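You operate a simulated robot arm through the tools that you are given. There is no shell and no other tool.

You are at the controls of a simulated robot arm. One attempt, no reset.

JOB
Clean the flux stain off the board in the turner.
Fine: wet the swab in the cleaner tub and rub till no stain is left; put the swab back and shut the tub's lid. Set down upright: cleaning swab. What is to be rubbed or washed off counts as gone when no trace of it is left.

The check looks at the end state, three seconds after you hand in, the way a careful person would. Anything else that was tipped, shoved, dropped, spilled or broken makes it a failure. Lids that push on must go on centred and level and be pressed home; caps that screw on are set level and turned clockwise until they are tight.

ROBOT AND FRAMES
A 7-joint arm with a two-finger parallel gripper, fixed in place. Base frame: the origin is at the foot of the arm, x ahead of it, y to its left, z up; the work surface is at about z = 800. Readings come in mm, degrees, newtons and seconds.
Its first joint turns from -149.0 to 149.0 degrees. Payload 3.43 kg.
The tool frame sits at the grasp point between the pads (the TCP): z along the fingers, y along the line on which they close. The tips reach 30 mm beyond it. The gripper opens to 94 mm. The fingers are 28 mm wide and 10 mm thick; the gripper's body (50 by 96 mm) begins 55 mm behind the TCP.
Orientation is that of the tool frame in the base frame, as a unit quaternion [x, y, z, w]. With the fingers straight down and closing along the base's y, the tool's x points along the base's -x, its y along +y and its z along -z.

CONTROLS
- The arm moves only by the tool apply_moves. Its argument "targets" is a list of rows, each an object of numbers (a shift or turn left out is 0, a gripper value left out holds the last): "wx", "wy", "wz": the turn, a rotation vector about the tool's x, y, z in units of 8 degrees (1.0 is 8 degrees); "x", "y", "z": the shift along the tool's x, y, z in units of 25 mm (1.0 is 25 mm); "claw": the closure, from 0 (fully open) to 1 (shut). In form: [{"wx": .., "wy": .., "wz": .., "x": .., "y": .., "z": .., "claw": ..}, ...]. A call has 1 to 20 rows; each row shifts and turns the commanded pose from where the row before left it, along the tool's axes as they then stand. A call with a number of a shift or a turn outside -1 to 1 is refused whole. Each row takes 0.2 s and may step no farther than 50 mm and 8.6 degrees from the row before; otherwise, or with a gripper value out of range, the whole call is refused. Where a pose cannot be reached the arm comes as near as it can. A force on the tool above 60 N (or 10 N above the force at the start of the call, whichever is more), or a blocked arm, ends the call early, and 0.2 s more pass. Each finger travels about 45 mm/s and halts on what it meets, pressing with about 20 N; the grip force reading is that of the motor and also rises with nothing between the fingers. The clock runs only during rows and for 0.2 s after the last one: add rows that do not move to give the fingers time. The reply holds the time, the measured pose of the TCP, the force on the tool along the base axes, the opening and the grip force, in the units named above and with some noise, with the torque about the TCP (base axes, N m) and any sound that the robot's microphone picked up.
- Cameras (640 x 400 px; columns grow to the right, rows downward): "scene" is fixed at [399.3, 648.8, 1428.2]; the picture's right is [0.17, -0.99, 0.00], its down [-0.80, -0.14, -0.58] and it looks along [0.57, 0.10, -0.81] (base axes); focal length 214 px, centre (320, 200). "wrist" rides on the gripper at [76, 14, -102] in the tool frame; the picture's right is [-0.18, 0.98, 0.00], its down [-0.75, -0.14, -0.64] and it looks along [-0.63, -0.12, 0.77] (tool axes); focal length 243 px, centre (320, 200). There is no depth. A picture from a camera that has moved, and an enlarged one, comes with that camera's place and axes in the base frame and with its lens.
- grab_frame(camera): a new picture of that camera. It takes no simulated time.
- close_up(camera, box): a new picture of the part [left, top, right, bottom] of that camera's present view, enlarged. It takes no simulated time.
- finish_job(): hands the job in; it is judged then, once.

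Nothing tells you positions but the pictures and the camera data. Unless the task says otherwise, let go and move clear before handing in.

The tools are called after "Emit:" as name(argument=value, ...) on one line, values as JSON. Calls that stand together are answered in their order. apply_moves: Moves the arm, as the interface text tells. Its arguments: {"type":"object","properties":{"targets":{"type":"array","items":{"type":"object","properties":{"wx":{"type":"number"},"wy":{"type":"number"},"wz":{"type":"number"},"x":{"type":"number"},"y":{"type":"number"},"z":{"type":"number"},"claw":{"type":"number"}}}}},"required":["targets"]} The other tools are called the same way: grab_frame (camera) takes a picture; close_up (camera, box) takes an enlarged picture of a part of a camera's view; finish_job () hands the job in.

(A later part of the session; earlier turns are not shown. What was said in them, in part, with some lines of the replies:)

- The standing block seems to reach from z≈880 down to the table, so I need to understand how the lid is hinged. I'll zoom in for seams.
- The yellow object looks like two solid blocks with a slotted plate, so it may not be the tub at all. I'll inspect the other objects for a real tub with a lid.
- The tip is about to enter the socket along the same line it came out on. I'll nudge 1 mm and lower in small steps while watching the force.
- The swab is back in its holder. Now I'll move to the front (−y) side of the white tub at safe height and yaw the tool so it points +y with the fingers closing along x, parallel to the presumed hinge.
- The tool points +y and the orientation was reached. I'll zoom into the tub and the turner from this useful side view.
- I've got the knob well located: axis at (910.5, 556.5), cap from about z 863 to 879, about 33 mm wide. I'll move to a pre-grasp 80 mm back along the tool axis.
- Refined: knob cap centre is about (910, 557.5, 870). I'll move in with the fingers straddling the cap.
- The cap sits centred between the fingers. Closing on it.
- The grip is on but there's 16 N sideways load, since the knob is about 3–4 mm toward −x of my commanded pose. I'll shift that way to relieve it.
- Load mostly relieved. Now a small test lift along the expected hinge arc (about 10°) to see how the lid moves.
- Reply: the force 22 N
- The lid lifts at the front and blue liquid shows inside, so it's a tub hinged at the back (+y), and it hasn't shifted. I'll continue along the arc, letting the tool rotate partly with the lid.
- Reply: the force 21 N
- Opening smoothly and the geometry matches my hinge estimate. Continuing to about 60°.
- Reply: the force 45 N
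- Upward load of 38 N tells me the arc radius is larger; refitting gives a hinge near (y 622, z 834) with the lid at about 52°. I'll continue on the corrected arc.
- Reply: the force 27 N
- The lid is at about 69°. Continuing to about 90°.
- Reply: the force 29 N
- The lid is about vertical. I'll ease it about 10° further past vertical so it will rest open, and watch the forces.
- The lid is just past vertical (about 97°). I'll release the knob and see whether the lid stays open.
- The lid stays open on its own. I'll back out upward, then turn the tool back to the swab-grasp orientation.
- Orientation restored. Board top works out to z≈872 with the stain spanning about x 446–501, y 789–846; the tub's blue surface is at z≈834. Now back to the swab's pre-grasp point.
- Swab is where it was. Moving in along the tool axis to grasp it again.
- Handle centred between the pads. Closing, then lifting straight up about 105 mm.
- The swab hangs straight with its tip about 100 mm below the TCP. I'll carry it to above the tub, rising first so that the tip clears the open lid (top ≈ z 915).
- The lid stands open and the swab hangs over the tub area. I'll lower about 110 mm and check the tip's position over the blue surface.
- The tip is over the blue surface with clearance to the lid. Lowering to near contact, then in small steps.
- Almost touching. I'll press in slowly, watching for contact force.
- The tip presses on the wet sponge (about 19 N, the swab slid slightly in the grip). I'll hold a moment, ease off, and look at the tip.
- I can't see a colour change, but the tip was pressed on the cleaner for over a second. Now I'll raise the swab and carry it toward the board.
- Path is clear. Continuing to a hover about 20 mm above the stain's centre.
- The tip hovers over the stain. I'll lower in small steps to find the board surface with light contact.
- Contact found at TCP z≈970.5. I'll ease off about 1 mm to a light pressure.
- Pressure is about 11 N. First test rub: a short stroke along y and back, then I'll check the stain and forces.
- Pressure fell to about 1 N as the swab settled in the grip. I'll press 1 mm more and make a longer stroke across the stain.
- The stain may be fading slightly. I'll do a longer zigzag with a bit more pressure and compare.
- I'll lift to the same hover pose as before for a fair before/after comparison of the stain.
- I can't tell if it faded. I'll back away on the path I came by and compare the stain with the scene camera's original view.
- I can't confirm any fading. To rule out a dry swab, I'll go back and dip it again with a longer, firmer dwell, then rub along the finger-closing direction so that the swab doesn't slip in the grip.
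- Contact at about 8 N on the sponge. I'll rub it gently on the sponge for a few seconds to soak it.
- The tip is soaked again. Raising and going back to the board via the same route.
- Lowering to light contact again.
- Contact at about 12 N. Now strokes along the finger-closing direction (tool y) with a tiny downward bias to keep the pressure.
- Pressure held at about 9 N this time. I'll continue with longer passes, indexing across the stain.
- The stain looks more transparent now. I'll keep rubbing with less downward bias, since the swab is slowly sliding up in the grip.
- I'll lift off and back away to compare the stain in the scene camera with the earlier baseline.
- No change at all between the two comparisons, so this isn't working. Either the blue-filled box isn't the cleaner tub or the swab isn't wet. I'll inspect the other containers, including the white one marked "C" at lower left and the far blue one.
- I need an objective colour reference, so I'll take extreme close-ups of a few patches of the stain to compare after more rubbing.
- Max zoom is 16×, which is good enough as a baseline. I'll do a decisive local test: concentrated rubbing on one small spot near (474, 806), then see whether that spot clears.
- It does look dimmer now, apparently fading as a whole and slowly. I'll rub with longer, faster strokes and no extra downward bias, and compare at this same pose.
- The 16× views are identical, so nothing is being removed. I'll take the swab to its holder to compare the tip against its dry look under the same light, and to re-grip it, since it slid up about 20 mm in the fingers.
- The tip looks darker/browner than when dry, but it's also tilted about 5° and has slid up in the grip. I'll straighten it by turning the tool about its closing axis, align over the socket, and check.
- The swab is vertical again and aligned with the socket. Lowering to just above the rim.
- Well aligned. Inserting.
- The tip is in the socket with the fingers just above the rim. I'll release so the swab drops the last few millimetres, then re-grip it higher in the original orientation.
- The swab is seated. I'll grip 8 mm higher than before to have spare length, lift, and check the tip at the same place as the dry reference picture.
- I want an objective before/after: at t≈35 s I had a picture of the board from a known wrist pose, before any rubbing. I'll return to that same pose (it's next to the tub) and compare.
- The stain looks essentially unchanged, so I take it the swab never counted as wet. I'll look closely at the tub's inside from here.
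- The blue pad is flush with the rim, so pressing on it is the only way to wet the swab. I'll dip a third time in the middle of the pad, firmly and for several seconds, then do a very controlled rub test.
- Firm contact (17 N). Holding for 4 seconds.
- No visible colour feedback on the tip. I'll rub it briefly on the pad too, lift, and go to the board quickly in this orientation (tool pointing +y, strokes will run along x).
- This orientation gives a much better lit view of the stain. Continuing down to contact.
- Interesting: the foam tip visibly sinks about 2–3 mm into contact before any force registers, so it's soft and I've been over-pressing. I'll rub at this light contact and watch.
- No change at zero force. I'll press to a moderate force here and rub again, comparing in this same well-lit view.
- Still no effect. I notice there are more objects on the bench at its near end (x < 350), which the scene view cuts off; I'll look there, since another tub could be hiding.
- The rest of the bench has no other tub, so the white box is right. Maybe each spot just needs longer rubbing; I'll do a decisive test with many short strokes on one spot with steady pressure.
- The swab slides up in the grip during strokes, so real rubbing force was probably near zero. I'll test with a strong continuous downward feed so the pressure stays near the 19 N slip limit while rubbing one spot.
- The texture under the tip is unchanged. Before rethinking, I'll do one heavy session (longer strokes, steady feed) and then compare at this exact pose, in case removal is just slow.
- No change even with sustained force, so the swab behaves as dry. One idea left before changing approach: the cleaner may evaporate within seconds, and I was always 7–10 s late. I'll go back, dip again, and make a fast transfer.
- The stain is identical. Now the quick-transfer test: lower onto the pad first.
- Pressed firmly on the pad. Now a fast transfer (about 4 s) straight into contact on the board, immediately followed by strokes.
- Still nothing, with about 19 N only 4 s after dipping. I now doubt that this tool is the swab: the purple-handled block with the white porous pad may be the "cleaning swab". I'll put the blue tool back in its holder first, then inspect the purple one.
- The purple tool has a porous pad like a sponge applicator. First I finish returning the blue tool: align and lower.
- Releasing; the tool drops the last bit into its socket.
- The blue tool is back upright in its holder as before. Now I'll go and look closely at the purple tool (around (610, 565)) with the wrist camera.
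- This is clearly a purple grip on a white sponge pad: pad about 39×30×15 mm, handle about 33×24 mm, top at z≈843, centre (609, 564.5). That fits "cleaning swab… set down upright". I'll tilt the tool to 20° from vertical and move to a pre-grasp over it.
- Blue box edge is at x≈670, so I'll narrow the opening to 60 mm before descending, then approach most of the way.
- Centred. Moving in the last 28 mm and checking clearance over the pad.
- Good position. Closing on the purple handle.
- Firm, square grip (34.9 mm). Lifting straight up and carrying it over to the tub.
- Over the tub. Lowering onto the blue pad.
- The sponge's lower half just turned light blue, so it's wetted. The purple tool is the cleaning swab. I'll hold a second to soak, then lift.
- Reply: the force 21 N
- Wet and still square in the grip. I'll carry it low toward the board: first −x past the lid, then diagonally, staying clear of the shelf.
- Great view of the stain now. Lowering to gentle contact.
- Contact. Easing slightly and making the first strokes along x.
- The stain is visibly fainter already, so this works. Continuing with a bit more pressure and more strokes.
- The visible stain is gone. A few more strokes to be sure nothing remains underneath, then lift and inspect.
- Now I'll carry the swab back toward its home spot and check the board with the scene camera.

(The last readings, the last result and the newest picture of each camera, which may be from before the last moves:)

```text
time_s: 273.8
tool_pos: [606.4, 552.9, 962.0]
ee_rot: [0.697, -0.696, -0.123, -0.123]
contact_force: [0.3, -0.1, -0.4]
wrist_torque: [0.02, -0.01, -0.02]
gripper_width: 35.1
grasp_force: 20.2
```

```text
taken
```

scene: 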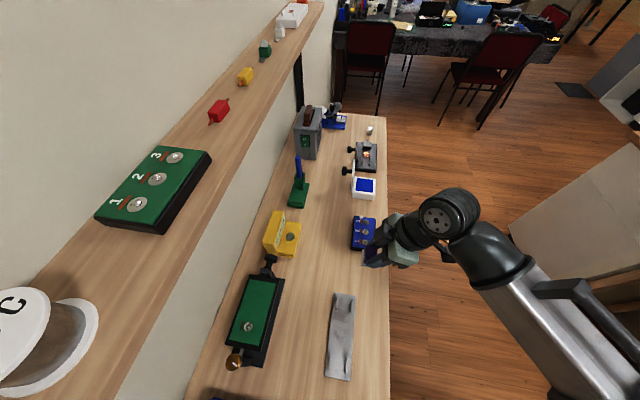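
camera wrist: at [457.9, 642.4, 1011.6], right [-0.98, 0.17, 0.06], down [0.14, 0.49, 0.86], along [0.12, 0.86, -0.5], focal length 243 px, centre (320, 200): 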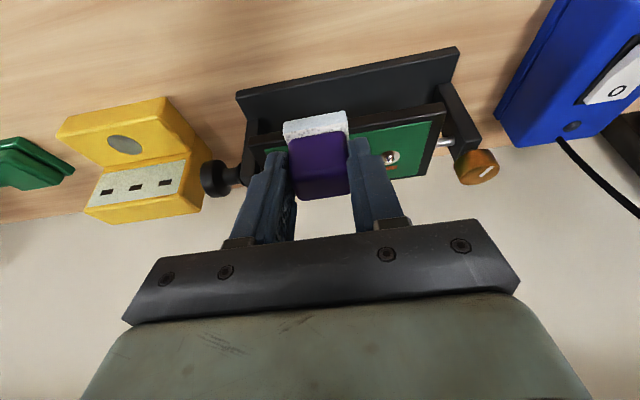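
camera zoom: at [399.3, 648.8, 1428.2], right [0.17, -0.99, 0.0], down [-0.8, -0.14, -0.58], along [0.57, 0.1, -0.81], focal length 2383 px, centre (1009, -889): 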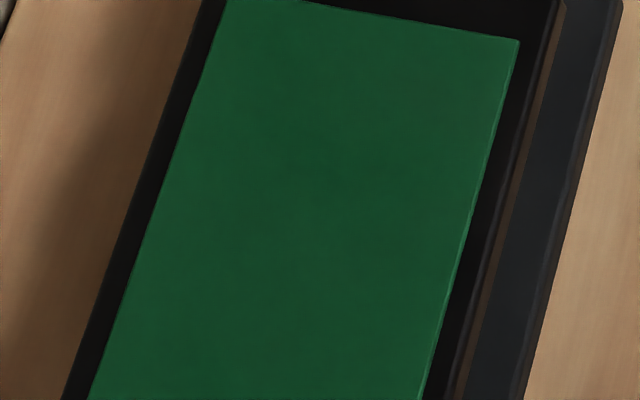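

The board is completely clean and the turner hasn't moved. Now I'll set the swab back where it stood: align and lower.

Emit:
apply_moves(targets=[{"y": -0.104, "x": -0.045, "z": 0.016}, {"x": 0.2736, "z": 0.752}, {"x": 0.2736, "z": 0.752}, {"x": 0.2736, "z": 0.752}, {"x": 0.2736, "z": 0.752}, {"x": 0.2052, "z": 0.564}, {}])

Emit:
close_up(camera="wrist", box=[220, 80, 420, 260])

Emit:
close_up(camera="scene", box=[345, 250, 395, 300])

```text
time_s: 275.4
tool_pos: [610.1, 558.3, 867.0]
ee_rot: [0.696, -0.696, -0.123, -0.122]
contact_force: [-0.4, -0.2, -1.1]
wrist_torque: [-0.02, 0.0, 0.0]
gripper_width: 35.0
grasp_force: 19.9
```

```text
2.22 times, centred on (320, 170) of wrist
camera zoom: at [595.2, 450.6, 936.9], right [-0.98, 0.17, 0.06], down [0.14, 0.49, 0.86], along [0.12, 0.86, -0.5], focal length 539 px, centre (320, 267)
```

zoom: 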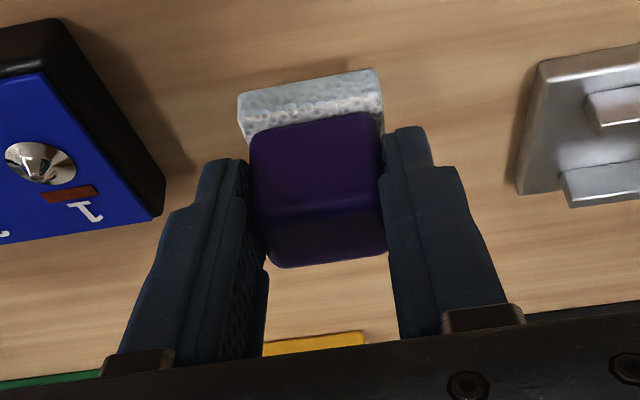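

```text
8.00 times, centred on (370, 275) of scene
camera zoom: at [399.3, 648.8, 1428.2], right [0.17, -0.99, 0.0], down [-0.8, -0.14, -0.58], along [0.57, 0.1, -0.81], focal length 1716 px, centre (-80, -400)
```

zoom: 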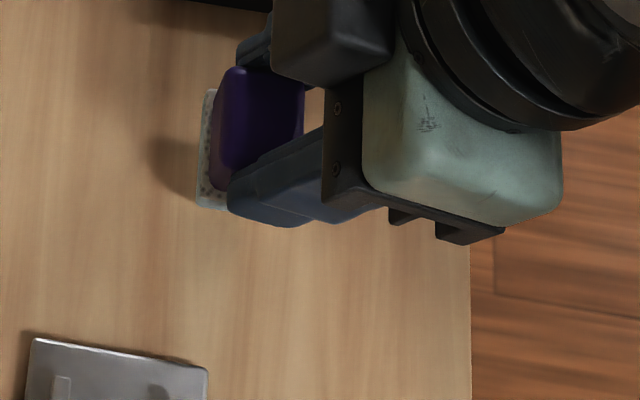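

Emit:
apply_moves(targets=[{}])

Emit:
apply_moves(targets=[{}])

```text
time_s: 275.8
tool_pos: [610.2, 557.3, 867.0]
ee_rot: [0.696, -0.696, -0.123, -0.123]
contact_force: [-0.5, 0.3, -0.2]
wrist_torque: [0.03, -0.02, 0.0]
gripper_width: 35.0
grasp_force: 20.2
```

```text
time_s: 276.2
tool_pos: [610.2, 557.0, 866.3]
ee_rot: [-0.696, 0.696, 0.124, 0.122]
contact_force: [0.0, -0.9, -0.7]
wrist_torque: [-0.02, -0.02, 0.0]
gripper_width: 35.1
grasp_force: 19.9
```

Emit:
apply_moves(targets=[{"y": 0.048, "x": 0.124, "z": -0.045}, {"x": 0.0684, "z": 0.188}, {"x": 0.0821, "z": 0.2256}, {}])

Emit:
apply_moves(targets=[{"x": 0.0205, "z": 0.0564}, {}])

Emit:
apply_moves(targets=[{"x": 0.0137, "z": 0.0376}, {}])

```text
time_s: 277.2
tool_pos: [609.8, 553.1, 855.7]
ee_rot: [-0.696, 0.696, 0.122, 0.124]
contact_force: [0.5, 0.6, -1.1]
wrist_torque: [-0.01, 0.01, -0.02]
gripper_width: 34.8
grasp_force: 20.1
```

```text
time_s: 277.8
tool_pos: [609.3, 553.9, 853.9]
ee_rot: [-0.696, 0.697, 0.123, 0.123]
contact_force: [0.0, -0.4, -0.9]
wrist_torque: [0.0, -0.04, 0.01]
gripper_width: 35.0
grasp_force: 19.8
```

```text
time_s: 278.4
tool_pos: [611.0, 553.2, 852.7]
ee_rot: [0.697, -0.696, -0.122, -0.122]
contact_force: [-0.1, -0.5, 0.2]
wrist_torque: [0.02, -0.01, -0.01]
gripper_width: 35.0
grasp_force: 20.2
```

Emit:
apply_moves(targets=[{"x": 0.0137, "z": 0.0376, "y": 0.03}, {}])

Emit:
apply_moves(targets=[{"x": 0.0103, "z": 0.0282}, {}])

Emit:
close_up(camera="wrist", box=[220, 80, 420, 260])

```text
time_s: 279.0
tool_pos: [609.5, 554.4, 852.5]
ee_rot: [0.697, -0.696, -0.123, -0.123]
contact_force: [0.2, -0.2, -0.3]
wrist_torque: [0.02, 0.0, 0.03]
gripper_width: 35.1
grasp_force: 20.4
```

```text
time_s: 279.6
tool_pos: [607.9, 554.3, 850.4]
ee_rot: [0.697, -0.696, -0.123, -0.123]
contact_force: [-0.3, -0.5, 0.2]
wrist_torque: [0.02, -0.01, -0.02]
gripper_width: 34.9
grasp_force: 20.0
```

```text
2.22 times, centred on (320, 170) of wrist
camera zoom: at [593.8, 446.3, 922.2], right [-0.98, 0.17, 0.06], down [0.14, 0.49, 0.86], along [0.12, 0.86, -0.5], focal length 539 px, centre (320, 267)
```

zoom: 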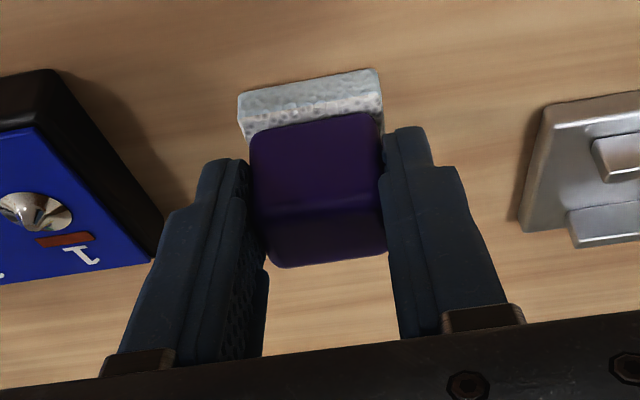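

Emit:
apply_moves(targets=[{"x": 0.0103, "z": 0.0282}, {}])

Emit:
apply_moves(targets=[{"x": 0.0103, "z": 0.0282}, {}])

```text
time_s: 280.2
tool_pos: [608.7, 553.2, 851.3]
ee_rot: [-0.696, 0.696, 0.123, 0.123]
contact_force: [0.1, -0.8, 3.3]
wrist_torque: [-0.08, 0.07, 0.0]
gripper_width: 35.0
grasp_force: 20.0
```

```text
time_s: 280.8
tool_pos: [609.1, 553.0, 851.2]
ee_rot: [0.696, -0.696, -0.123, -0.124]
contact_force: [1.8, -1.7, 11.2]
wrist_torque: [-0.06, 0.01, -0.01]
gripper_width: 35.1
grasp_force: 20.1
```

Seated. Easing off half a millimetre, opening to 60 mm, and backing away along the tool axis.

Emit:
apply_moves(targets=[{"x": -0.0068, "z": -0.0188}, {"claw": 0.36}, {}, {}, {}])

Emit:
apply_moves(targets=[{"z": -0.4}, {"z": -0.8}, {"z": -0.8}, {"z": -0.8}, {"z": -0.8}, {"claw": 0}, {}])

Emit:
grab_frame(camera="wrist")

Emit:
close_up(camera="scene", box=[350, 255, 375, 285])

```text
time_s: 282.0
tool_pos: [610.3, 553.0, 851.7]
ee_rot: [0.697, -0.696, -0.123, -0.123]
contact_force: [0.2, 0.8, -0.6]
wrist_torque: [0.01, 0.02, -0.03]
gripper_width: 60.2
grasp_force: 0.1
```

```text
time_s: 283.6
tool_pos: [608.8, 522.5, 935.1]
ee_rot: [-0.696, 0.696, 0.123, 0.122]
contact_force: [0.2, -0.3, -0.4]
wrist_torque: [-0.01, -0.01, 0.01]
gripper_width: 93.9
grasp_force: 0.0
```

```text
taken
camera wrist: at [594.6, 416.0, 1005.7], right [-0.98, 0.17, 0.06], down [0.14, 0.49, 0.86], along [0.12, 0.86, -0.5], focal length 243 px, centre (320, 200)
```

wrist: 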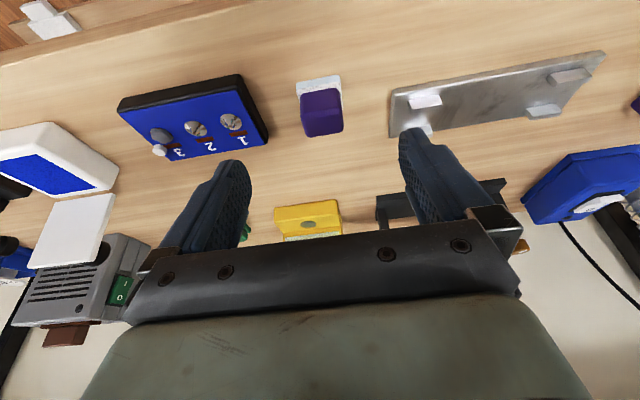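

```text
13.33 times, centred on (362, 270) of scene
camera zoom: at [399.3, 648.8, 1428.2], right [0.17, -0.99, 0.0], down [-0.8, -0.14, -0.58], along [0.57, 0.1, -0.81], focal length 2860 px, centre (-247, -733)
```

zoom: 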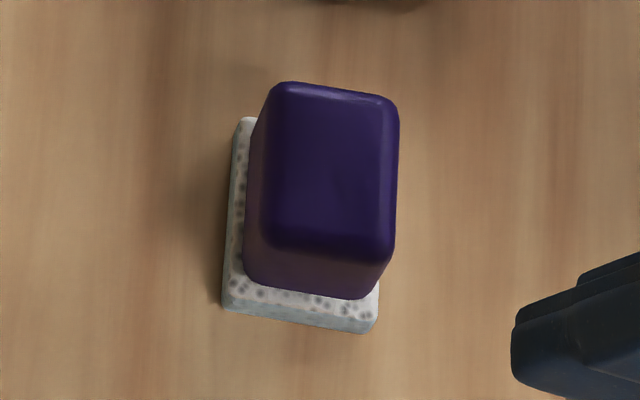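

The swab is back within about 2 mm, upright. Next: shut the lid. I'll return to the knob with the same tilted approach I used when releasing it; first to the standoff above.

Emit:
apply_moves(targets=[{"x": -0.2668, "z": -0.733}, {"x": -0.2668, "z": -0.733}, {"x": -0.2668, "z": -0.733}, {"x": -0.2668, "z": -0.733}, {"y": -0.927, "x": -0.3095, "z": 0.1126}, {"y": -0.927, "x": -0.3095, "z": 0.1126}, {"y": -0.927, "x": -0.3095, "z": 0.1126}, {"y": -0.927, "x": -0.3095, "z": 0.1126}, {"y": -0.927, "x": -0.3095, "z": 0.1126}, {"y": -0.927, "x": -0.3095, "z": 0.1126}, {"y": -0.927, "x": -0.3095, "z": 0.1126}, {"y": -0.927, "x": -0.3095, "z": 0.1126}, {"y": -0.927, "x": -0.3095, "z": 0.1126}, {"y": -0.927, "x": -0.3095, "z": 0.1126}, {"y": -0.927, "x": -0.3095, "z": 0.1126}, {"y": -0.927, "x": -0.3095, "z": 0.1126}, {"y": -0.927, "x": -0.3095, "z": 0.1126}, {}])

Emit:
grab_frame(camera="wrist")

Emit:
close_up(camera="scene", box=[335, 140, 415, 220])

```text
time_s: 287.4
tool_pos: [910.0, 629.2, 1012.6]
ee_rot: [0.696, -0.696, -0.123, -0.123]
contact_force: [0.3, 0.1, 1.2]
wrist_torque: [-0.02, -0.03, -0.02]
gripper_width: 94.1
grasp_force: 0.0
```

```text
taken
camera wrist: at [894.5, 523.2, 1083.1], right [-0.98, 0.17, 0.06], down [0.14, 0.49, 0.86], along [0.12, 0.86, -0.5], focal length 243 px, centre (320, 200)
```

wrist: 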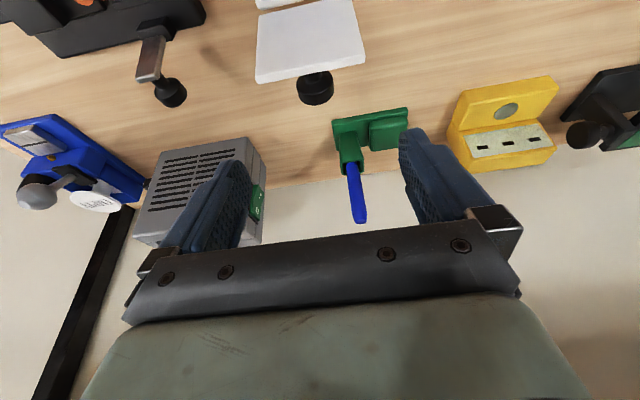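

```text
5.00 times, centred on (375, 180) of scene
camera zoom: at [399.3, 648.8, 1428.2], right [0.17, -0.99, 0.0], down [-0.8, -0.14, -0.58], along [0.57, 0.1, -0.81], focal length 1072 px, centre (45, 300)
```

zoom: 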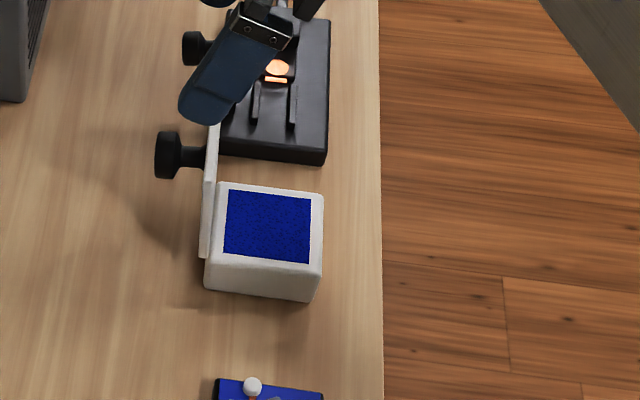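

Emit:
close_up(camera="wrist", box=[240, 0, 400, 120])

Emit:
close_up(camera="scene", box=[345, 155, 385, 195])

```text
3.33 times, centred on (320, 60) of wrist
camera zoom: at [894.5, 523.2, 1083.1], right [-0.98, 0.17, 0.06], down [0.14, 0.49, 0.86], along [0.12, 0.86, -0.5], focal length 809 px, centre (320, 667)
```

zoom: 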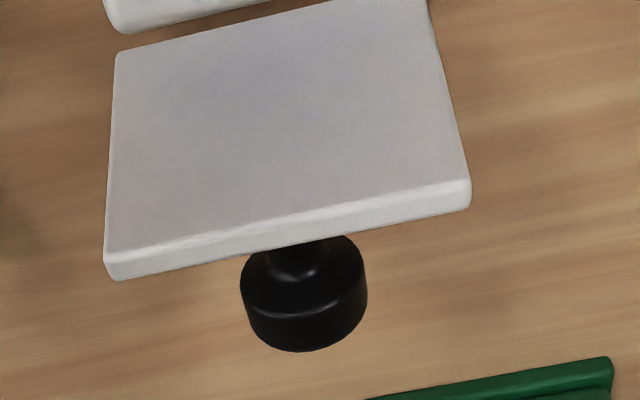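

```text
10.00 times, centred on (365, 175) of scene
camera zoom: at [399.3, 648.8, 1428.2], right [0.17, -0.99, 0.0], down [-0.8, -0.14, -0.58], along [0.57, 0.1, -0.81], focal length 2145 px, centre (-130, 450)
```

zoom: 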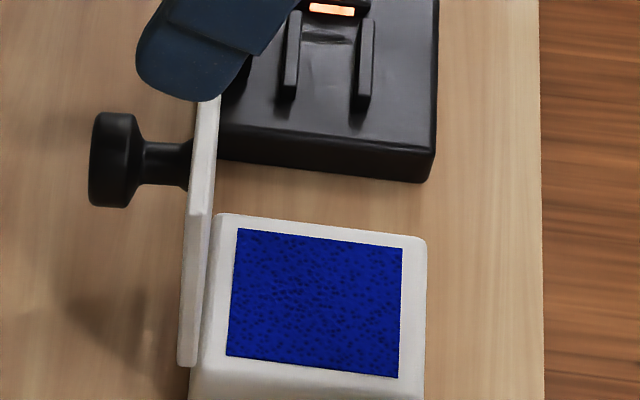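

The lid stands at about 94–97° with the knob cap centred near (910, 654.5, 894). I'll come down with open fingers straddling it.

Emit:
apply_moves(targets=[{"x": 0.0813, "z": 0.745}, {"x": 0.0813, "z": 0.745}, {"x": 0.0813, "z": 0.745}, {"x": 0.0813, "z": 0.745}, {"x": 0.0813, "z": 0.745}, {"x": 0.0813, "z": 0.745}, {}])

Emit:
close_up(camera="wrist", box=[220, 40, 420, 240])

Emit:
close_up(camera="scene", box=[335, 140, 405, 210])

```text
time_s: 289.0
tool_pos: [910.8, 656.1, 904.8]
ee_rot: [0.696, -0.696, -0.123, -0.122]
contact_force: [-0.7, 0.3, -0.1]
wrist_torque: [0.0, 0.0, 0.04]
gripper_width: 94.0
grasp_force: 0.1
```

```text
2.00 times, centred on (320, 140) of wrist
camera zoom: at [894.9, 549.4, 975.4], right [-0.98, 0.17, 0.06], down [0.14, 0.49, 0.86], along [0.12, 0.86, -0.5], focal length 485 px, centre (320, 320)
```

zoom: 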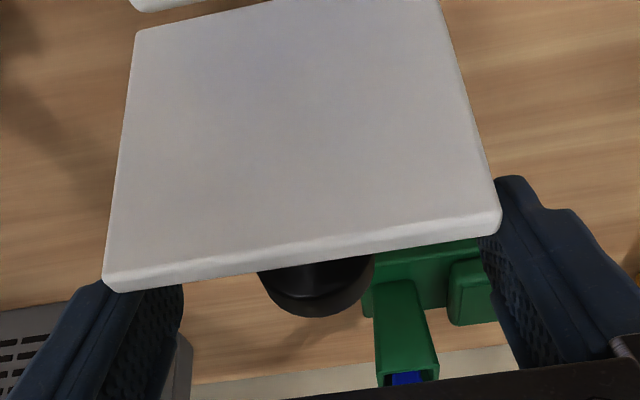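

```text
5.71 times, centred on (370, 175) of scene
camera zoom: at [399.3, 648.8, 1428.2], right [0.17, -0.99, 0.0], down [-0.8, -0.14, -0.58], along [0.57, 0.1, -0.81], focal length 1226 px, centre (34, 343)
```

zoom: 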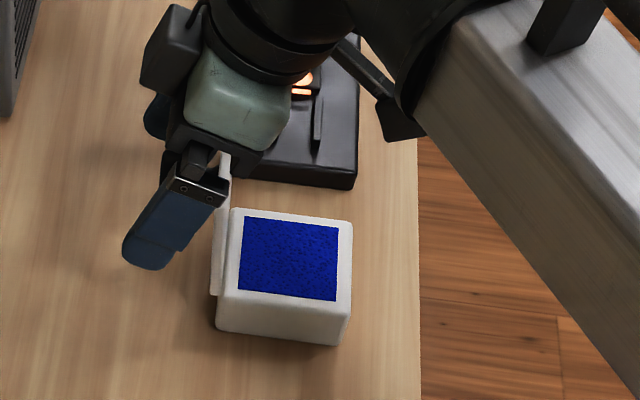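

The fingers straddle the lid with the knob between. I'll shift 4 mm further from the lid face for clearance, then close gently on the cap.

Emit:
apply_moves(targets=[{"x": -0.15, "z": 0.055, "y": 0.03}, {}, {"claw": 1}, {}, {}, {}, {}])

Emit:
close_up(camera="wrist", box=[220, 40, 420, 240])

Emit:
close_up(camera="scene", box=[335, 140, 405, 210])

```text
time_s: 290.6
tool_pos: [911.2, 660.3, 905.1]
ee_rot: [-0.696, 0.697, 0.122, 0.124]
contact_force: [7.1, 0.9, 0.3]
wrist_torque: [0.06, -0.06, 0.02]
gripper_width: 33.2
grasp_force: 41.4
```

```text
2.00 times, centred on (320, 140) of wrist
camera zoom: at [894.9, 553.2, 975.3], right [-0.98, 0.17, 0.06], down [0.14, 0.49, 0.86], along [0.12, 0.86, -0.5], focal length 485 px, centre (320, 320)
```

zoom: 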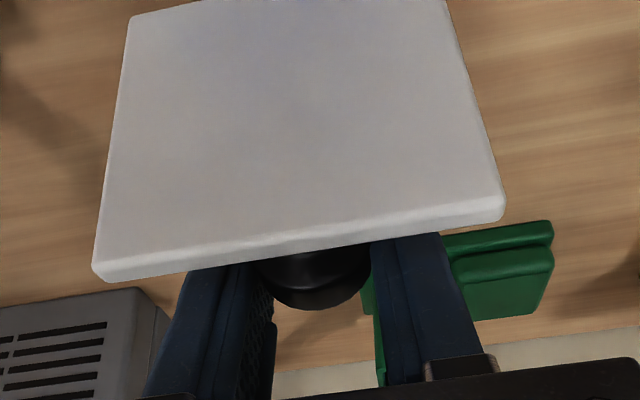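

```text
5.71 times, centred on (370, 175) of scene
camera zoom: at [399.3, 648.8, 1428.2], right [0.17, -0.99, 0.0], down [-0.8, -0.14, -0.58], along [0.57, 0.1, -0.81], focal length 1226 px, centre (34, 343)
```

zoom: 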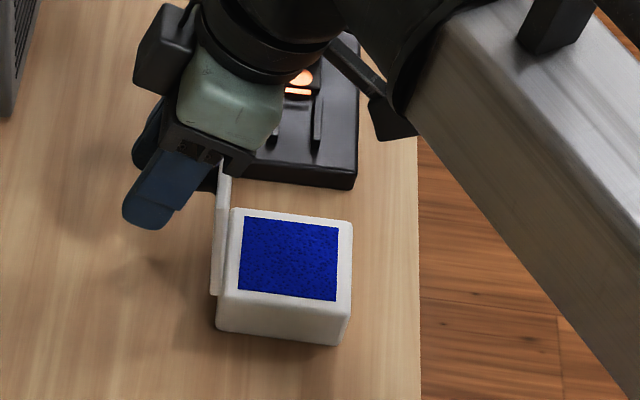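

The knob is gripped with little side load. Now the closing arc, first part (about 94° → 70°).

Emit:
apply_moves(targets=[{"x": 0.111, "z": -0.138, "y": -0.02}, {"x": 0.171, "z": -0.167}, {"x": 0.171, "z": -0.167}, {"x": 0.196, "z": -0.135}, {"x": 0.196, "z": -0.135}, {}])

Emit:
close_up(camera="scene", box=[335, 140, 405, 210])

Emit:
close_up(camera="wrist", box=[220, 40, 420, 240])

```text
time_s: 292.0
tool_pos: [909.9, 635.0, 917.4]
ee_rot: [0.697, -0.696, -0.124, -0.125]
contact_force: [4.3, 20.3, 15.4]
wrist_torque: [1.29, -0.11, 0.05]
gripper_width: 31.4
grasp_force: 45.3
```

```text
5.71 times, centred on (370, 175) of scene
camera zoom: at [399.3, 648.8, 1428.2], right [0.17, -0.99, 0.0], down [-0.8, -0.14, -0.58], along [0.57, 0.1, -0.81], focal length 1226 px, centre (34, 343)
```

zoom: 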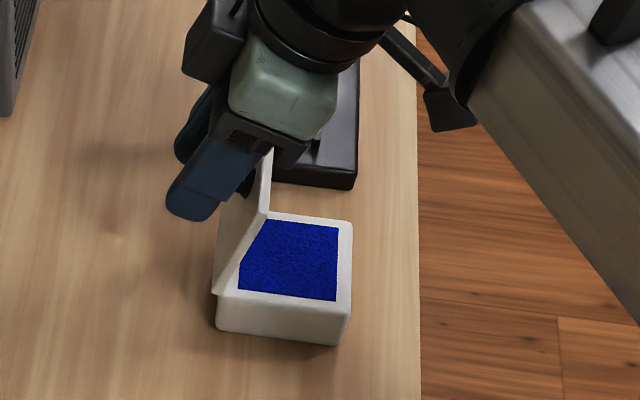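

```text
2.00 times, centred on (320, 140) of wrist
camera zoom: at [895.0, 528.0, 986.1], right [-0.98, 0.17, 0.06], down [0.14, 0.49, 0.86], along [0.12, 0.86, -0.5], focal length 485 px, centre (320, 320)
```

zoom: 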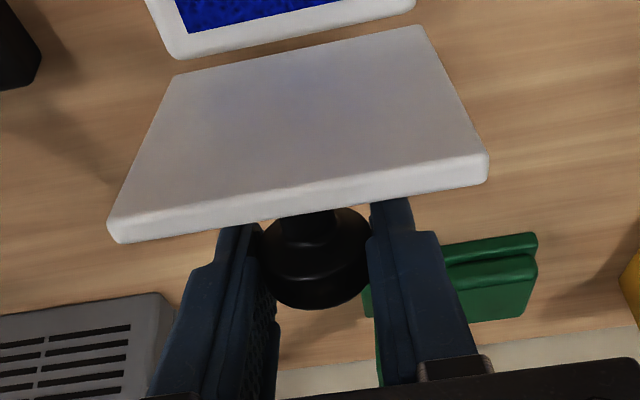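

Emit:
apply_moves(targets=[{"x": 0.198, "z": -0.154}, {"x": 0.218, "z": -0.098}, {"x": 0.242, "z": -0.08, "wy": -0.25}, {"x": 0.242, "z": -0.08, "wy": -0.25}, {"x": 0.246, "z": -0.054, "wy": -0.25}, {"x": 0.246, "z": -0.054, "wy": -0.25}, {}])

Emit:
close_up(camera="scene", box=[335, 140, 405, 210])

Emit:
close_up(camera="wrist", box=[220, 40, 420, 240])

```text
time_s: 293.6
tool_pos: [910.8, 597.1, 915.0]
ee_rot: [0.686, -0.686, -0.172, -0.172]
contact_force: [3.7, 12.8, 11.7]
wrist_torque: [1.28, -0.02, -0.04]
gripper_width: 31.2
grasp_force: 44.6
```

```text
5.71 times, centred on (370, 175) of scene
camera zoom: at [399.3, 648.8, 1428.2], right [0.17, -0.99, 0.0], down [-0.8, -0.14, -0.58], along [0.57, 0.1, -0.81], focal length 1226 px, centre (34, 343)
```

zoom: 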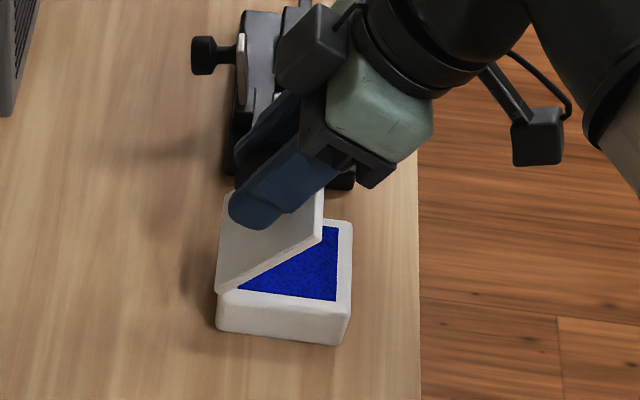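

```text
2.00 times, centred on (320, 140) of wrist
camera zoom: at [895.0, 481.3, 969.6], right [-0.98, 0.16, 0.09], down [0.14, 0.36, 0.92], along [0.12, 0.92, -0.38], focal length 485 px, centre (320, 320)
```

zoom: 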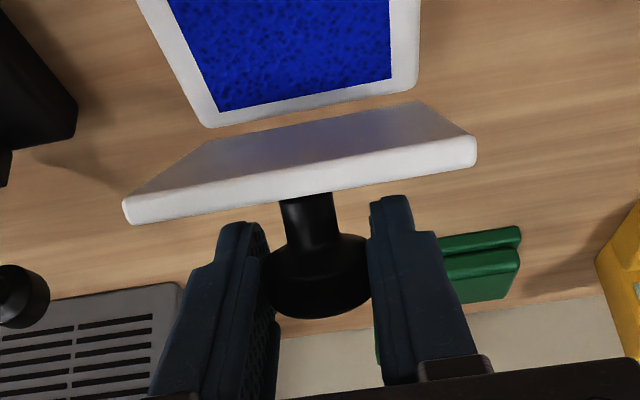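

Emit:
apply_moves(targets=[{"x": 0.248, "z": -0.03, "wy": -0.25}, {"x": 0.248, "z": -0.03, "wy": -0.25}, {"x": 0.252, "z": -0.002, "wy": -0.25}, {"x": 0.252, "z": -0.002, "wy": -0.25}, {}])

Emit:
close_up(camera="scene", box=[335, 140, 405, 210])

Emit:
close_up(camera="wrist", box=[220, 40, 420, 240])

```text
time_s: 294.8
tool_pos: [910.5, 574.2, 904.9]
ee_rot: [0.672, -0.672, -0.218, -0.22]
contact_force: [8.2, 5.4, 21.7]
wrist_torque: [1.29, -0.1, -0.13]
gripper_width: 31.2
grasp_force: 45.0
```

```text
5.71 times, centred on (370, 175) of scene
camera zoom: at [399.3, 648.8, 1428.2], right [0.17, -0.99, 0.0], down [-0.8, -0.14, -0.58], along [0.57, 0.1, -0.81], focal length 1226 px, centre (34, 343)
```

zoom: 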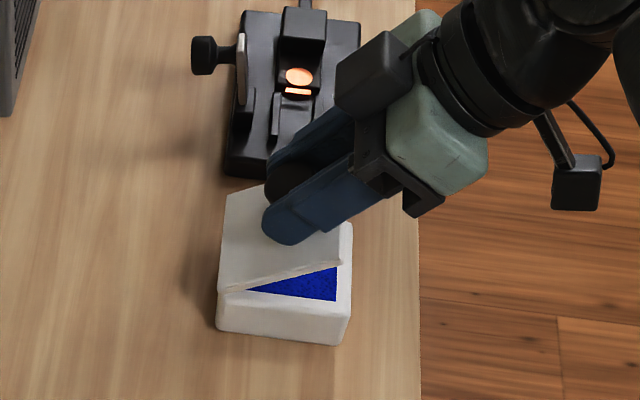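

```text
2.00 times, centred on (320, 140) of wrist
camera zoom: at [894.9, 452.3, 942.3], right [-0.98, 0.15, 0.11], down [0.14, 0.23, 0.96], along [0.12, 0.96, -0.25], focal length 485 px, centre (320, 320)
```

zoom: 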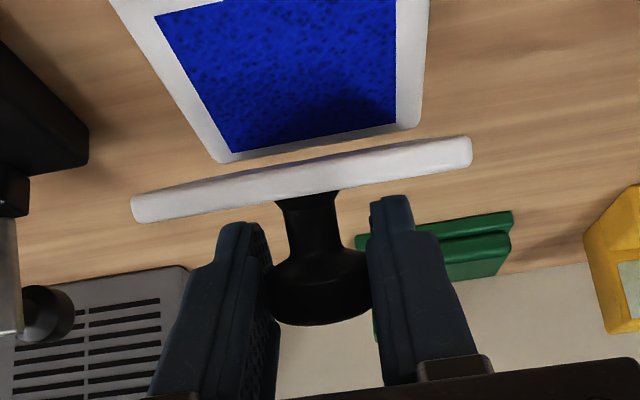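

About 30° left. Continuing gently.

Emit:
apply_moves(targets=[{"x": 0.231, "z": 0.035, "wy": -0.25}, {"x": 0.231, "z": 0.035, "wy": -0.25}, {"x": 0.18, "z": 0.058}, {"x": 0.18, "z": 0.058}, {}])

Emit:
close_up(camera="scene", box=[335, 140, 405, 210])

Emit:
close_up(camera="wrist", box=[220, 40, 420, 240])

```text
time_s: 296.0
tool_pos: [909.3, 558.5, 889.2]
ee_rot: [-0.663, 0.665, 0.241, 0.245]
contact_force: [12.2, -28.1, 50.6]
wrist_torque: [1.36, 0.45, -0.34]
gripper_width: 31.8
grasp_force: 45.2
```

```text
5.71 times, centred on (370, 175) of scene
camera zoom: at [399.3, 648.8, 1428.2], right [0.17, -0.99, 0.0], down [-0.8, -0.14, -0.58], along [0.57, 0.1, -0.81], focal length 1226 px, centre (34, 343)
```

zoom: 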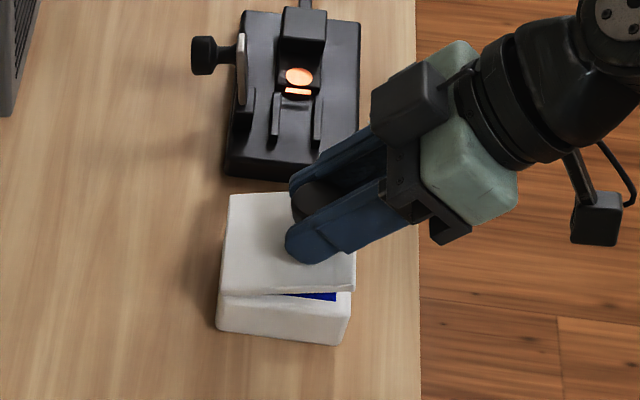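

```text
2.00 times, centred on (320, 140) of wrist
camera zoom: at [894.5, 433.4, 918.8], right [-0.98, 0.14, 0.12], down [0.14, 0.16, 0.98], along [0.12, 0.98, -0.18], focal length 485 px, centre (320, 320)
```

zoom: 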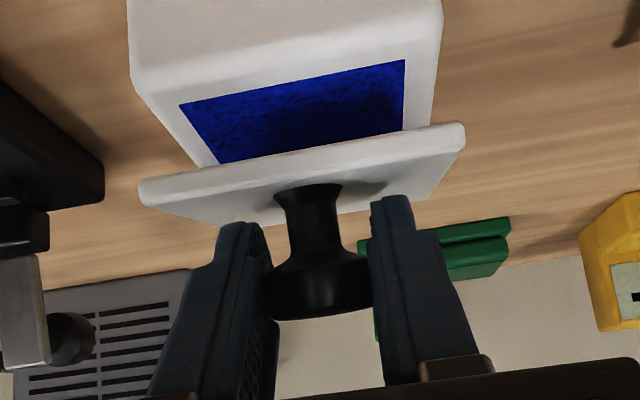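

Radial load built up to 55 N, which means my command is inside the true arc. I'll relieve outward first, then look at the force before finishing.

Emit:
apply_moves(targets=[{"x": 0.013, "z": -0.094}, {"x": 0.013, "z": -0.094}, {}])

```text
time_s: 296.8
tool_pos: [909.9, 557.7, 889.1]
ee_rot: [-0.664, 0.665, 0.241, 0.242]
contact_force: [15.1, -13.6, 21.7]
wrist_torque: [0.49, 0.03, -0.75]
gripper_width: 31.8
grasp_force: 45.2
```

Emit:
apply_moves(targets=[{"x": 0.162, "z": -0.02, "y": -0.025}, {"x": 0.162, "z": -0.015, "y": -0.025}, {}])

Emit:
close_up(camera="scene", box=[335, 140, 405, 210])

Emit:
close_up(camera="wrist", box=[220, 40, 420, 240])

```text
time_s: 297.6
tool_pos: [910.0, 553.7, 884.7]
ee_rot: [0.664, -0.664, -0.244, -0.243]
contact_force: [4.6, 17.4, 16.1]
wrist_torque: [1.83, -0.2, -0.02]
gripper_width: 31.8
grasp_force: 44.4
```

```text
5.71 times, centred on (370, 175) of scene
camera zoom: at [399.3, 648.8, 1428.2], right [0.17, -0.99, 0.0], down [-0.8, -0.14, -0.58], along [0.57, 0.1, -0.81], focal length 1226 px, centre (34, 343)
```

zoom: 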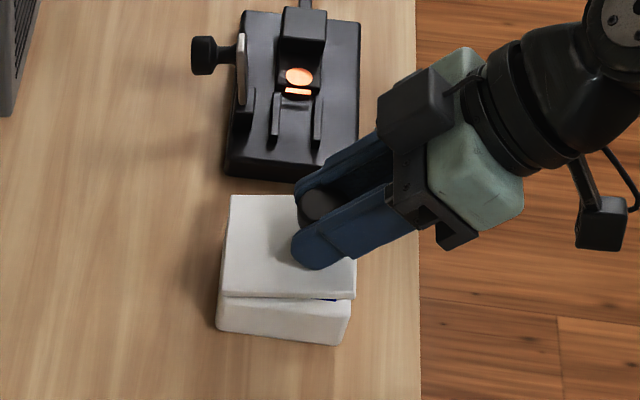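

```text
2.00 times, centred on (320, 140) of wrist
camera zoom: at [895.4, 429.1, 914.2], right [-0.98, 0.14, 0.12], down [0.14, 0.16, 0.98], along [0.12, 0.98, -0.18], focal length 485 px, centre (320, 320)
```

zoom: 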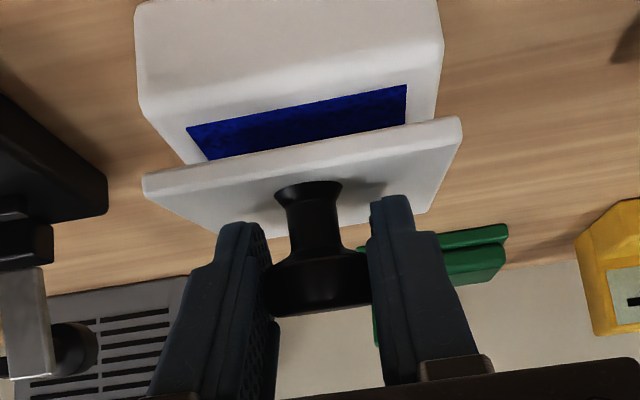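

About 10° left. Finishing in small steps.

Emit:
apply_moves(targets=[{"x": 0.125, "z": 0.034}, {"x": 0.125, "z": 0.037}, {}])

Emit:
apply_moves(targets=[{"x": 0.1, "z": 0.035}, {}])

Emit:
close_up(camera="wrist", box=[220, 40, 420, 240])

```text
time_s: 298.4
tool_pos: [910.5, 549.8, 881.5]
ee_rot: [0.665, -0.663, -0.246, -0.243]
contact_force: [-1.4, 19.7, 14.9]
wrist_torque: [1.85, -0.46, 0.2]
gripper_width: 31.6
grasp_force: 45.1
```

```text
time_s: 299.0
tool_pos: [909.3, 547.0, 877.8]
ee_rot: [0.664, -0.664, -0.244, -0.242]
contact_force: [-5.0, 15.8, 9.4]
wrist_torque: [1.27, -0.33, 0.18]
gripper_width: 31.4
grasp_force: 45.2
```

```text
2.00 times, centred on (320, 140) of wrist
camera zoom: at [895.4, 422.6, 907.5], right [-0.98, 0.14, 0.12], down [0.14, 0.16, 0.98], along [0.12, 0.98, -0.18], focal length 485 px, centre (320, 320)
```

zoom: 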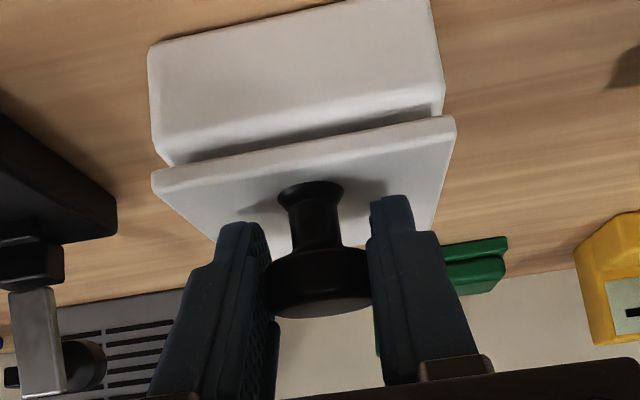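

Nearly shut. Two more small steps down.

Emit:
apply_moves(targets=[{"x": 0.09, "z": 0.04}, {"x": 0.06, "z": 0.035}, {}])

Emit:
close_up(camera="wrist", box=[220, 40, 420, 240])

Emit:
close_up(camera="scene", box=[345, 165, 385, 205])

```text
time_s: 299.8
tool_pos: [911.5, 545.9, 875.1]
ee_rot: [0.664, -0.663, -0.245, -0.243]
contact_force: [-9.4, 14.6, 20.1]
wrist_torque: [1.36, -0.47, 0.14]
gripper_width: 31.4
grasp_force: 44.9
```

```text
2.00 times, centred on (320, 140) of wrist
camera zoom: at [895.3, 420.7, 904.8], right [-0.98, 0.14, 0.12], down [0.14, 0.16, 0.98], along [0.12, 0.98, -0.18], focal length 485 px, centre (320, 320)
```

zoom: 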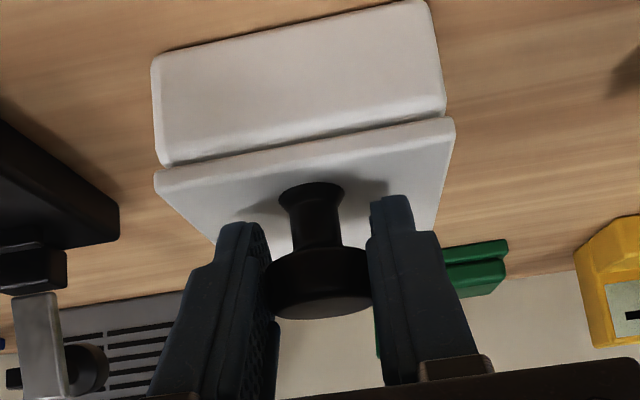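

```text
10.00 times, centred on (365, 185) of scene
camera zoom: at [399.3, 648.8, 1428.2], right [0.17, -0.99, 0.0], down [-0.8, -0.14, -0.58], along [0.57, 0.1, -0.81], focal length 2145 px, centre (-130, 350)
```

zoom: 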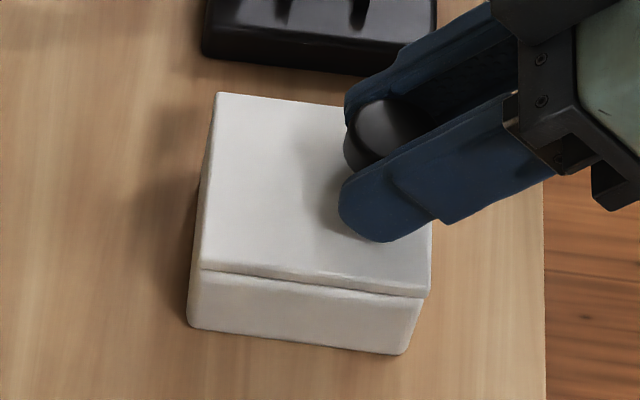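

It looks shut. A last gentle press to seat it fully.

Emit:
apply_moves(targets=[{"x": 0.039, "z": 0.046}, {}])

Emit:
close_up(camera="scene", box=[345, 165, 385, 205])

```text
time_s: 300.4
tool_pos: [909.7, 545.6, 874.9]
ee_rot: [-0.663, 0.664, 0.246, 0.245]
contact_force: [-7.0, 12.1, 32.3]
wrist_torque: [1.39, -0.22, 0.2]
gripper_width: 31.5
grasp_force: 45.1
```

```text
10.00 times, centred on (365, 185) of scene
camera zoom: at [399.3, 648.8, 1428.2], right [0.17, -0.99, 0.0], down [-0.8, -0.14, -0.58], along [0.57, 0.1, -0.81], focal length 2145 px, centre (-130, 350)
```

zoom: 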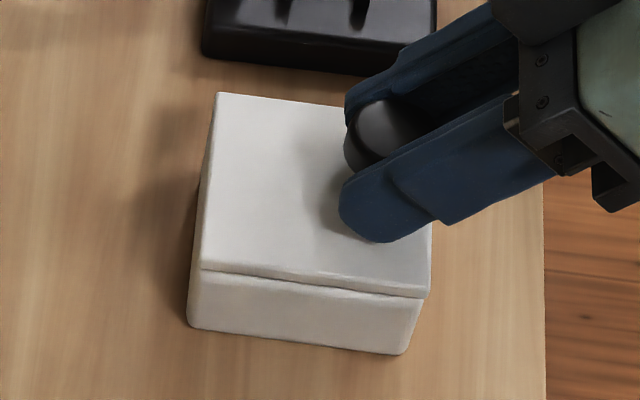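

The lid is seated (force rises without movement). I'll relieve the pressure slightly, then release and back away.

Emit:
apply_moves(targets=[{"x": -0.051, "z": -0.061}, {}])

Emit:
apply_moves(targets=[{"claw": 0}, {}, {}, {}, {}])

Emit:
close_up(camera="scene", box=[345, 165, 385, 205])

Emit:
close_up(camera="wrist", box=[220, 40, 420, 240])

```text
time_s: 301.0
tool_pos: [909.4, 545.6, 875.5]
ee_rot: [-0.663, 0.665, 0.243, 0.244]
contact_force: [-5.6, 13.1, 23.2]
wrist_torque: [1.19, -0.44, -0.02]
gripper_width: 31.5
grasp_force: 44.9
```

```text
time_s: 302.2
tool_pos: [911.2, 543.3, 872.2]
ee_rot: [-0.664, 0.665, 0.241, 0.242]
contact_force: [0.2, 0.1, -0.9]
wrist_torque: [0.02, -0.01, 0.01]
gripper_width: 93.8
grasp_force: 0.0
```

```text
10.00 times, centred on (365, 185) of scene
camera zoom: at [399.3, 648.8, 1428.2], right [0.17, -0.99, 0.0], down [-0.8, -0.14, -0.58], along [0.57, 0.1, -0.81], focal length 2145 px, centre (-130, 350)
```

zoom: 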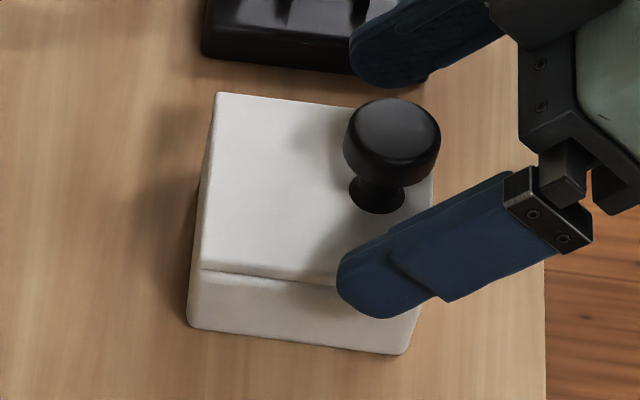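

```text
2.00 times, centred on (320, 140) of wrist
camera zoom: at [895.7, 419.9, 903.0], right [-0.98, 0.14, 0.12], down [0.14, 0.17, 0.98], along [0.12, 0.98, -0.18], focal length 485 px, centre (320, 320)
```

zoom: 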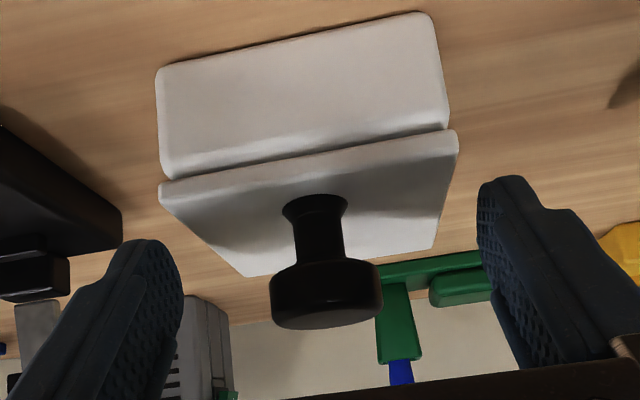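

The lid sits exactly as at the start. Backing away and checking everything.

Emit:
apply_moves(targets=[{"z": -0.5}, {"z": -0.8}, {"z": -0.8}, {"z": -0.8}, {"z": -0.8}, {"z": -0.8}, {"z": -0.8}, {}])

Emit:
close_up(camera="scene", box=[345, 165, 385, 205])

Emit:
grab_frame(camera="scene")

Emit:
grab_frame(camera="wrist")

Emit:
close_up(camera="wrist", box=[240, 0, 400, 120])

```text
time_s: 304.0
tool_pos: [909.4, 458.4, 976.8]
ee_rot: [0.665, -0.664, -0.242, -0.242]
contact_force: [0.6, -0.4, -0.6]
wrist_torque: [-0.01, -0.01, 0.02]
gripper_width: 93.9
grasp_force: 0.0
```

```text
10.00 times, centred on (365, 185) of scene
camera zoom: at [399.3, 648.8, 1428.2], right [0.17, -0.99, 0.0], down [-0.8, -0.14, -0.58], along [0.57, 0.1, -0.81], focal length 2145 px, centre (-130, 350)
```

zoom: 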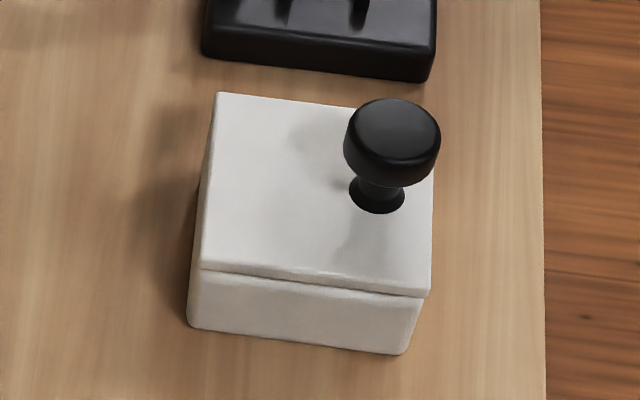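

```text
taken
```

scene: 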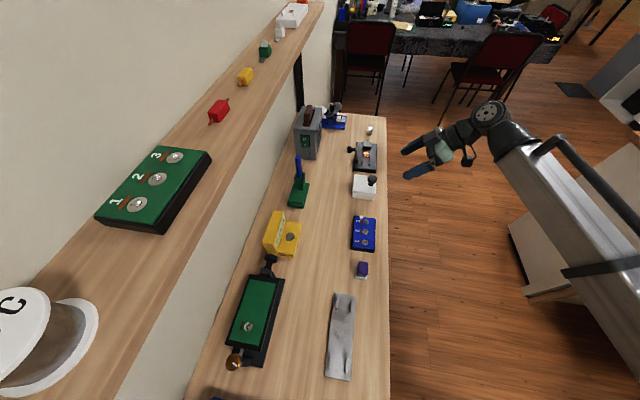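

```text
taken
camera wrist: at [895.6, 333.9, 1005.9], right [-0.98, 0.14, 0.12], down [0.14, 0.16, 0.98], along [0.12, 0.98, -0.18], focal length 243 px, centre (320, 200)
```

wrist: 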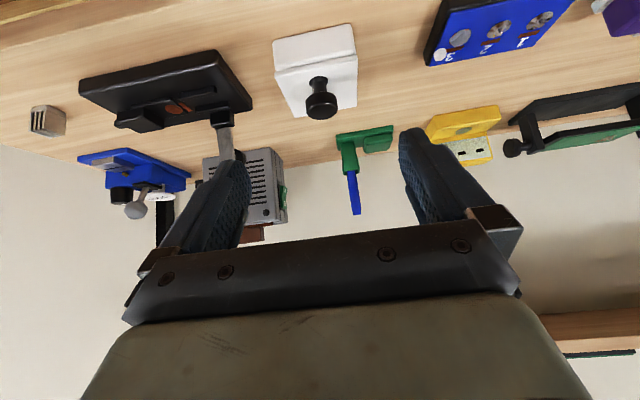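

```text
3.33 times, centred on (320, 60) of wrist
camera zoom: at [895.6, 333.9, 1005.9], right [-0.98, 0.14, 0.12], down [0.14, 0.16, 0.98], along [0.12, 0.98, -0.18], focal length 809 px, centre (320, 667)
```

zoom: 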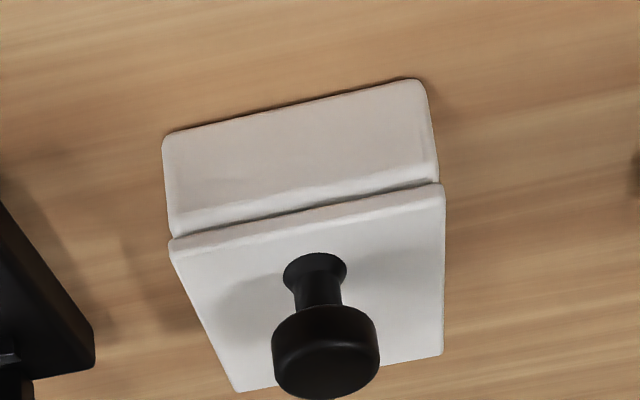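

The lid is shut and the tub hasn't moved. One last comparison of the stand with the blue tool and of the swab against the starting views.

Emit:
close_up(camera="scene", box=[255, 140, 325, 260])

Emit:
close_up(camera="scene", box=[250, 90, 410, 270])

Emit:
close_up(camera="scene", box=[200, 200, 400, 400])

Emit:
close_up(camera="scene", box=[247, 284, 269, 302])

```text
3.33 times, centred on (290, 200) of scene
camera zoom: at [399.3, 648.8, 1428.2], right [0.17, -0.99, 0.0], down [-0.8, -0.14, -0.58], along [0.57, 0.1, -0.81], focal length 715 px, centre (420, 200)
```

zoom: 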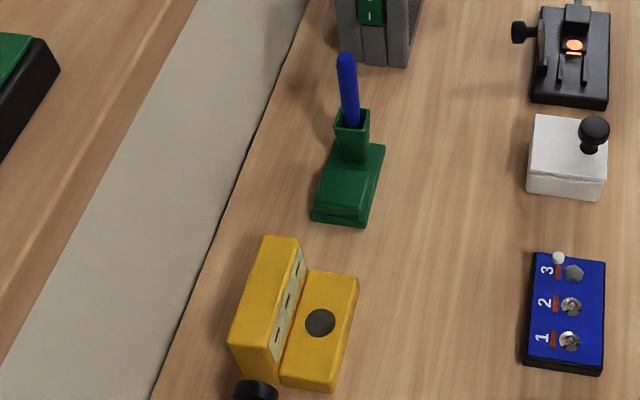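

```text
2.22 times, centred on (330, 180) of scene
camera zoom: at [399.3, 648.8, 1428.2], right [0.17, -0.99, 0.0], down [-0.8, -0.14, -0.58], along [0.57, 0.1, -0.81], focal length 477 px, centre (298, 244)
```

zoom: 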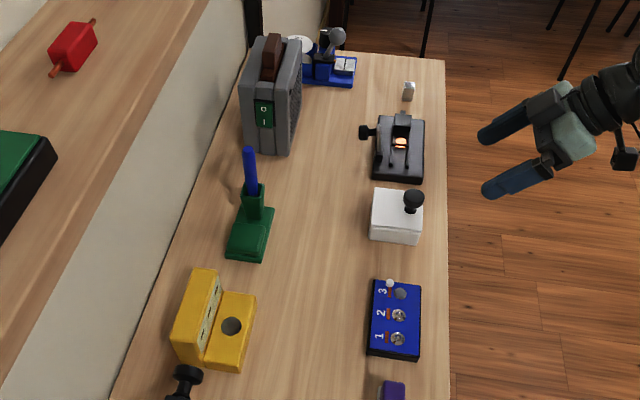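

```text
2.00 times, centred on (300, 300) of scene
camera zoom: at [399.3, 648.8, 1428.2], right [0.17, -0.99, 0.0], down [-0.8, -0.14, -0.58], along [0.57, 0.1, -0.81], focal length 429 px, centre (360, 0)
```

zoom: 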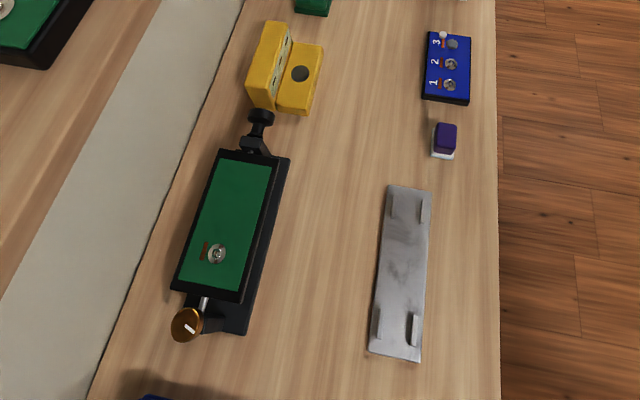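

```text
16.00 times, centred on (258, 293) of scene
camera zoom: at [399.3, 648.8, 1428.2], right [0.17, -0.99, 0.0], down [-0.8, -0.14, -0.58], along [0.57, 0.1, -0.81], focal length 3432 px, centre (1312, -1288)
```

zoom: 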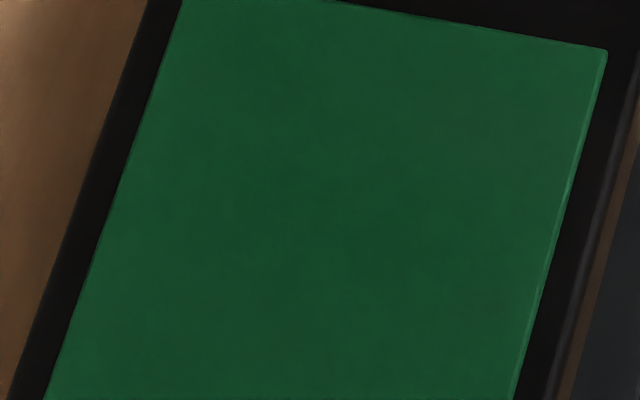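

The board shows no trace of the stain, and the purple swab stands upright in its original spot. The tub's lid is shut and the tub hasn't moved. The blue tool is back in its holder, nothing else looks disturbed, and the arm is clear, so I'm handing in.

Emit:
finish_job()

```text
The job is handed in.
```

I handed the job in. In the last pictures, the stain is completely gone from the board. I won't know the check's verdict until it reports.

- **Swab:** The cleaning swab turned out to be the purple-handled sponge. I wet it in the tub, rubbed the stain off, and set it back upright about 2 mm from where it stood.
- **Tub:** It is the white box with the black knob. I closed its lid and pressed it down, and it looks the same as at the start.
- **Wrong tool first:** I first took the blue-handled tool in the green holder for the swab. I dipped it in the tub four times and rubbed the stain with it, which had no effect. It is back upright in its holder, but I dropped it the last 15–25 mm into the socket both times I put it down after rubbing.
- **Everything else:** The turner and the other objects look unmoved compared with the starting pictures. The arm is open and clear of the bench.
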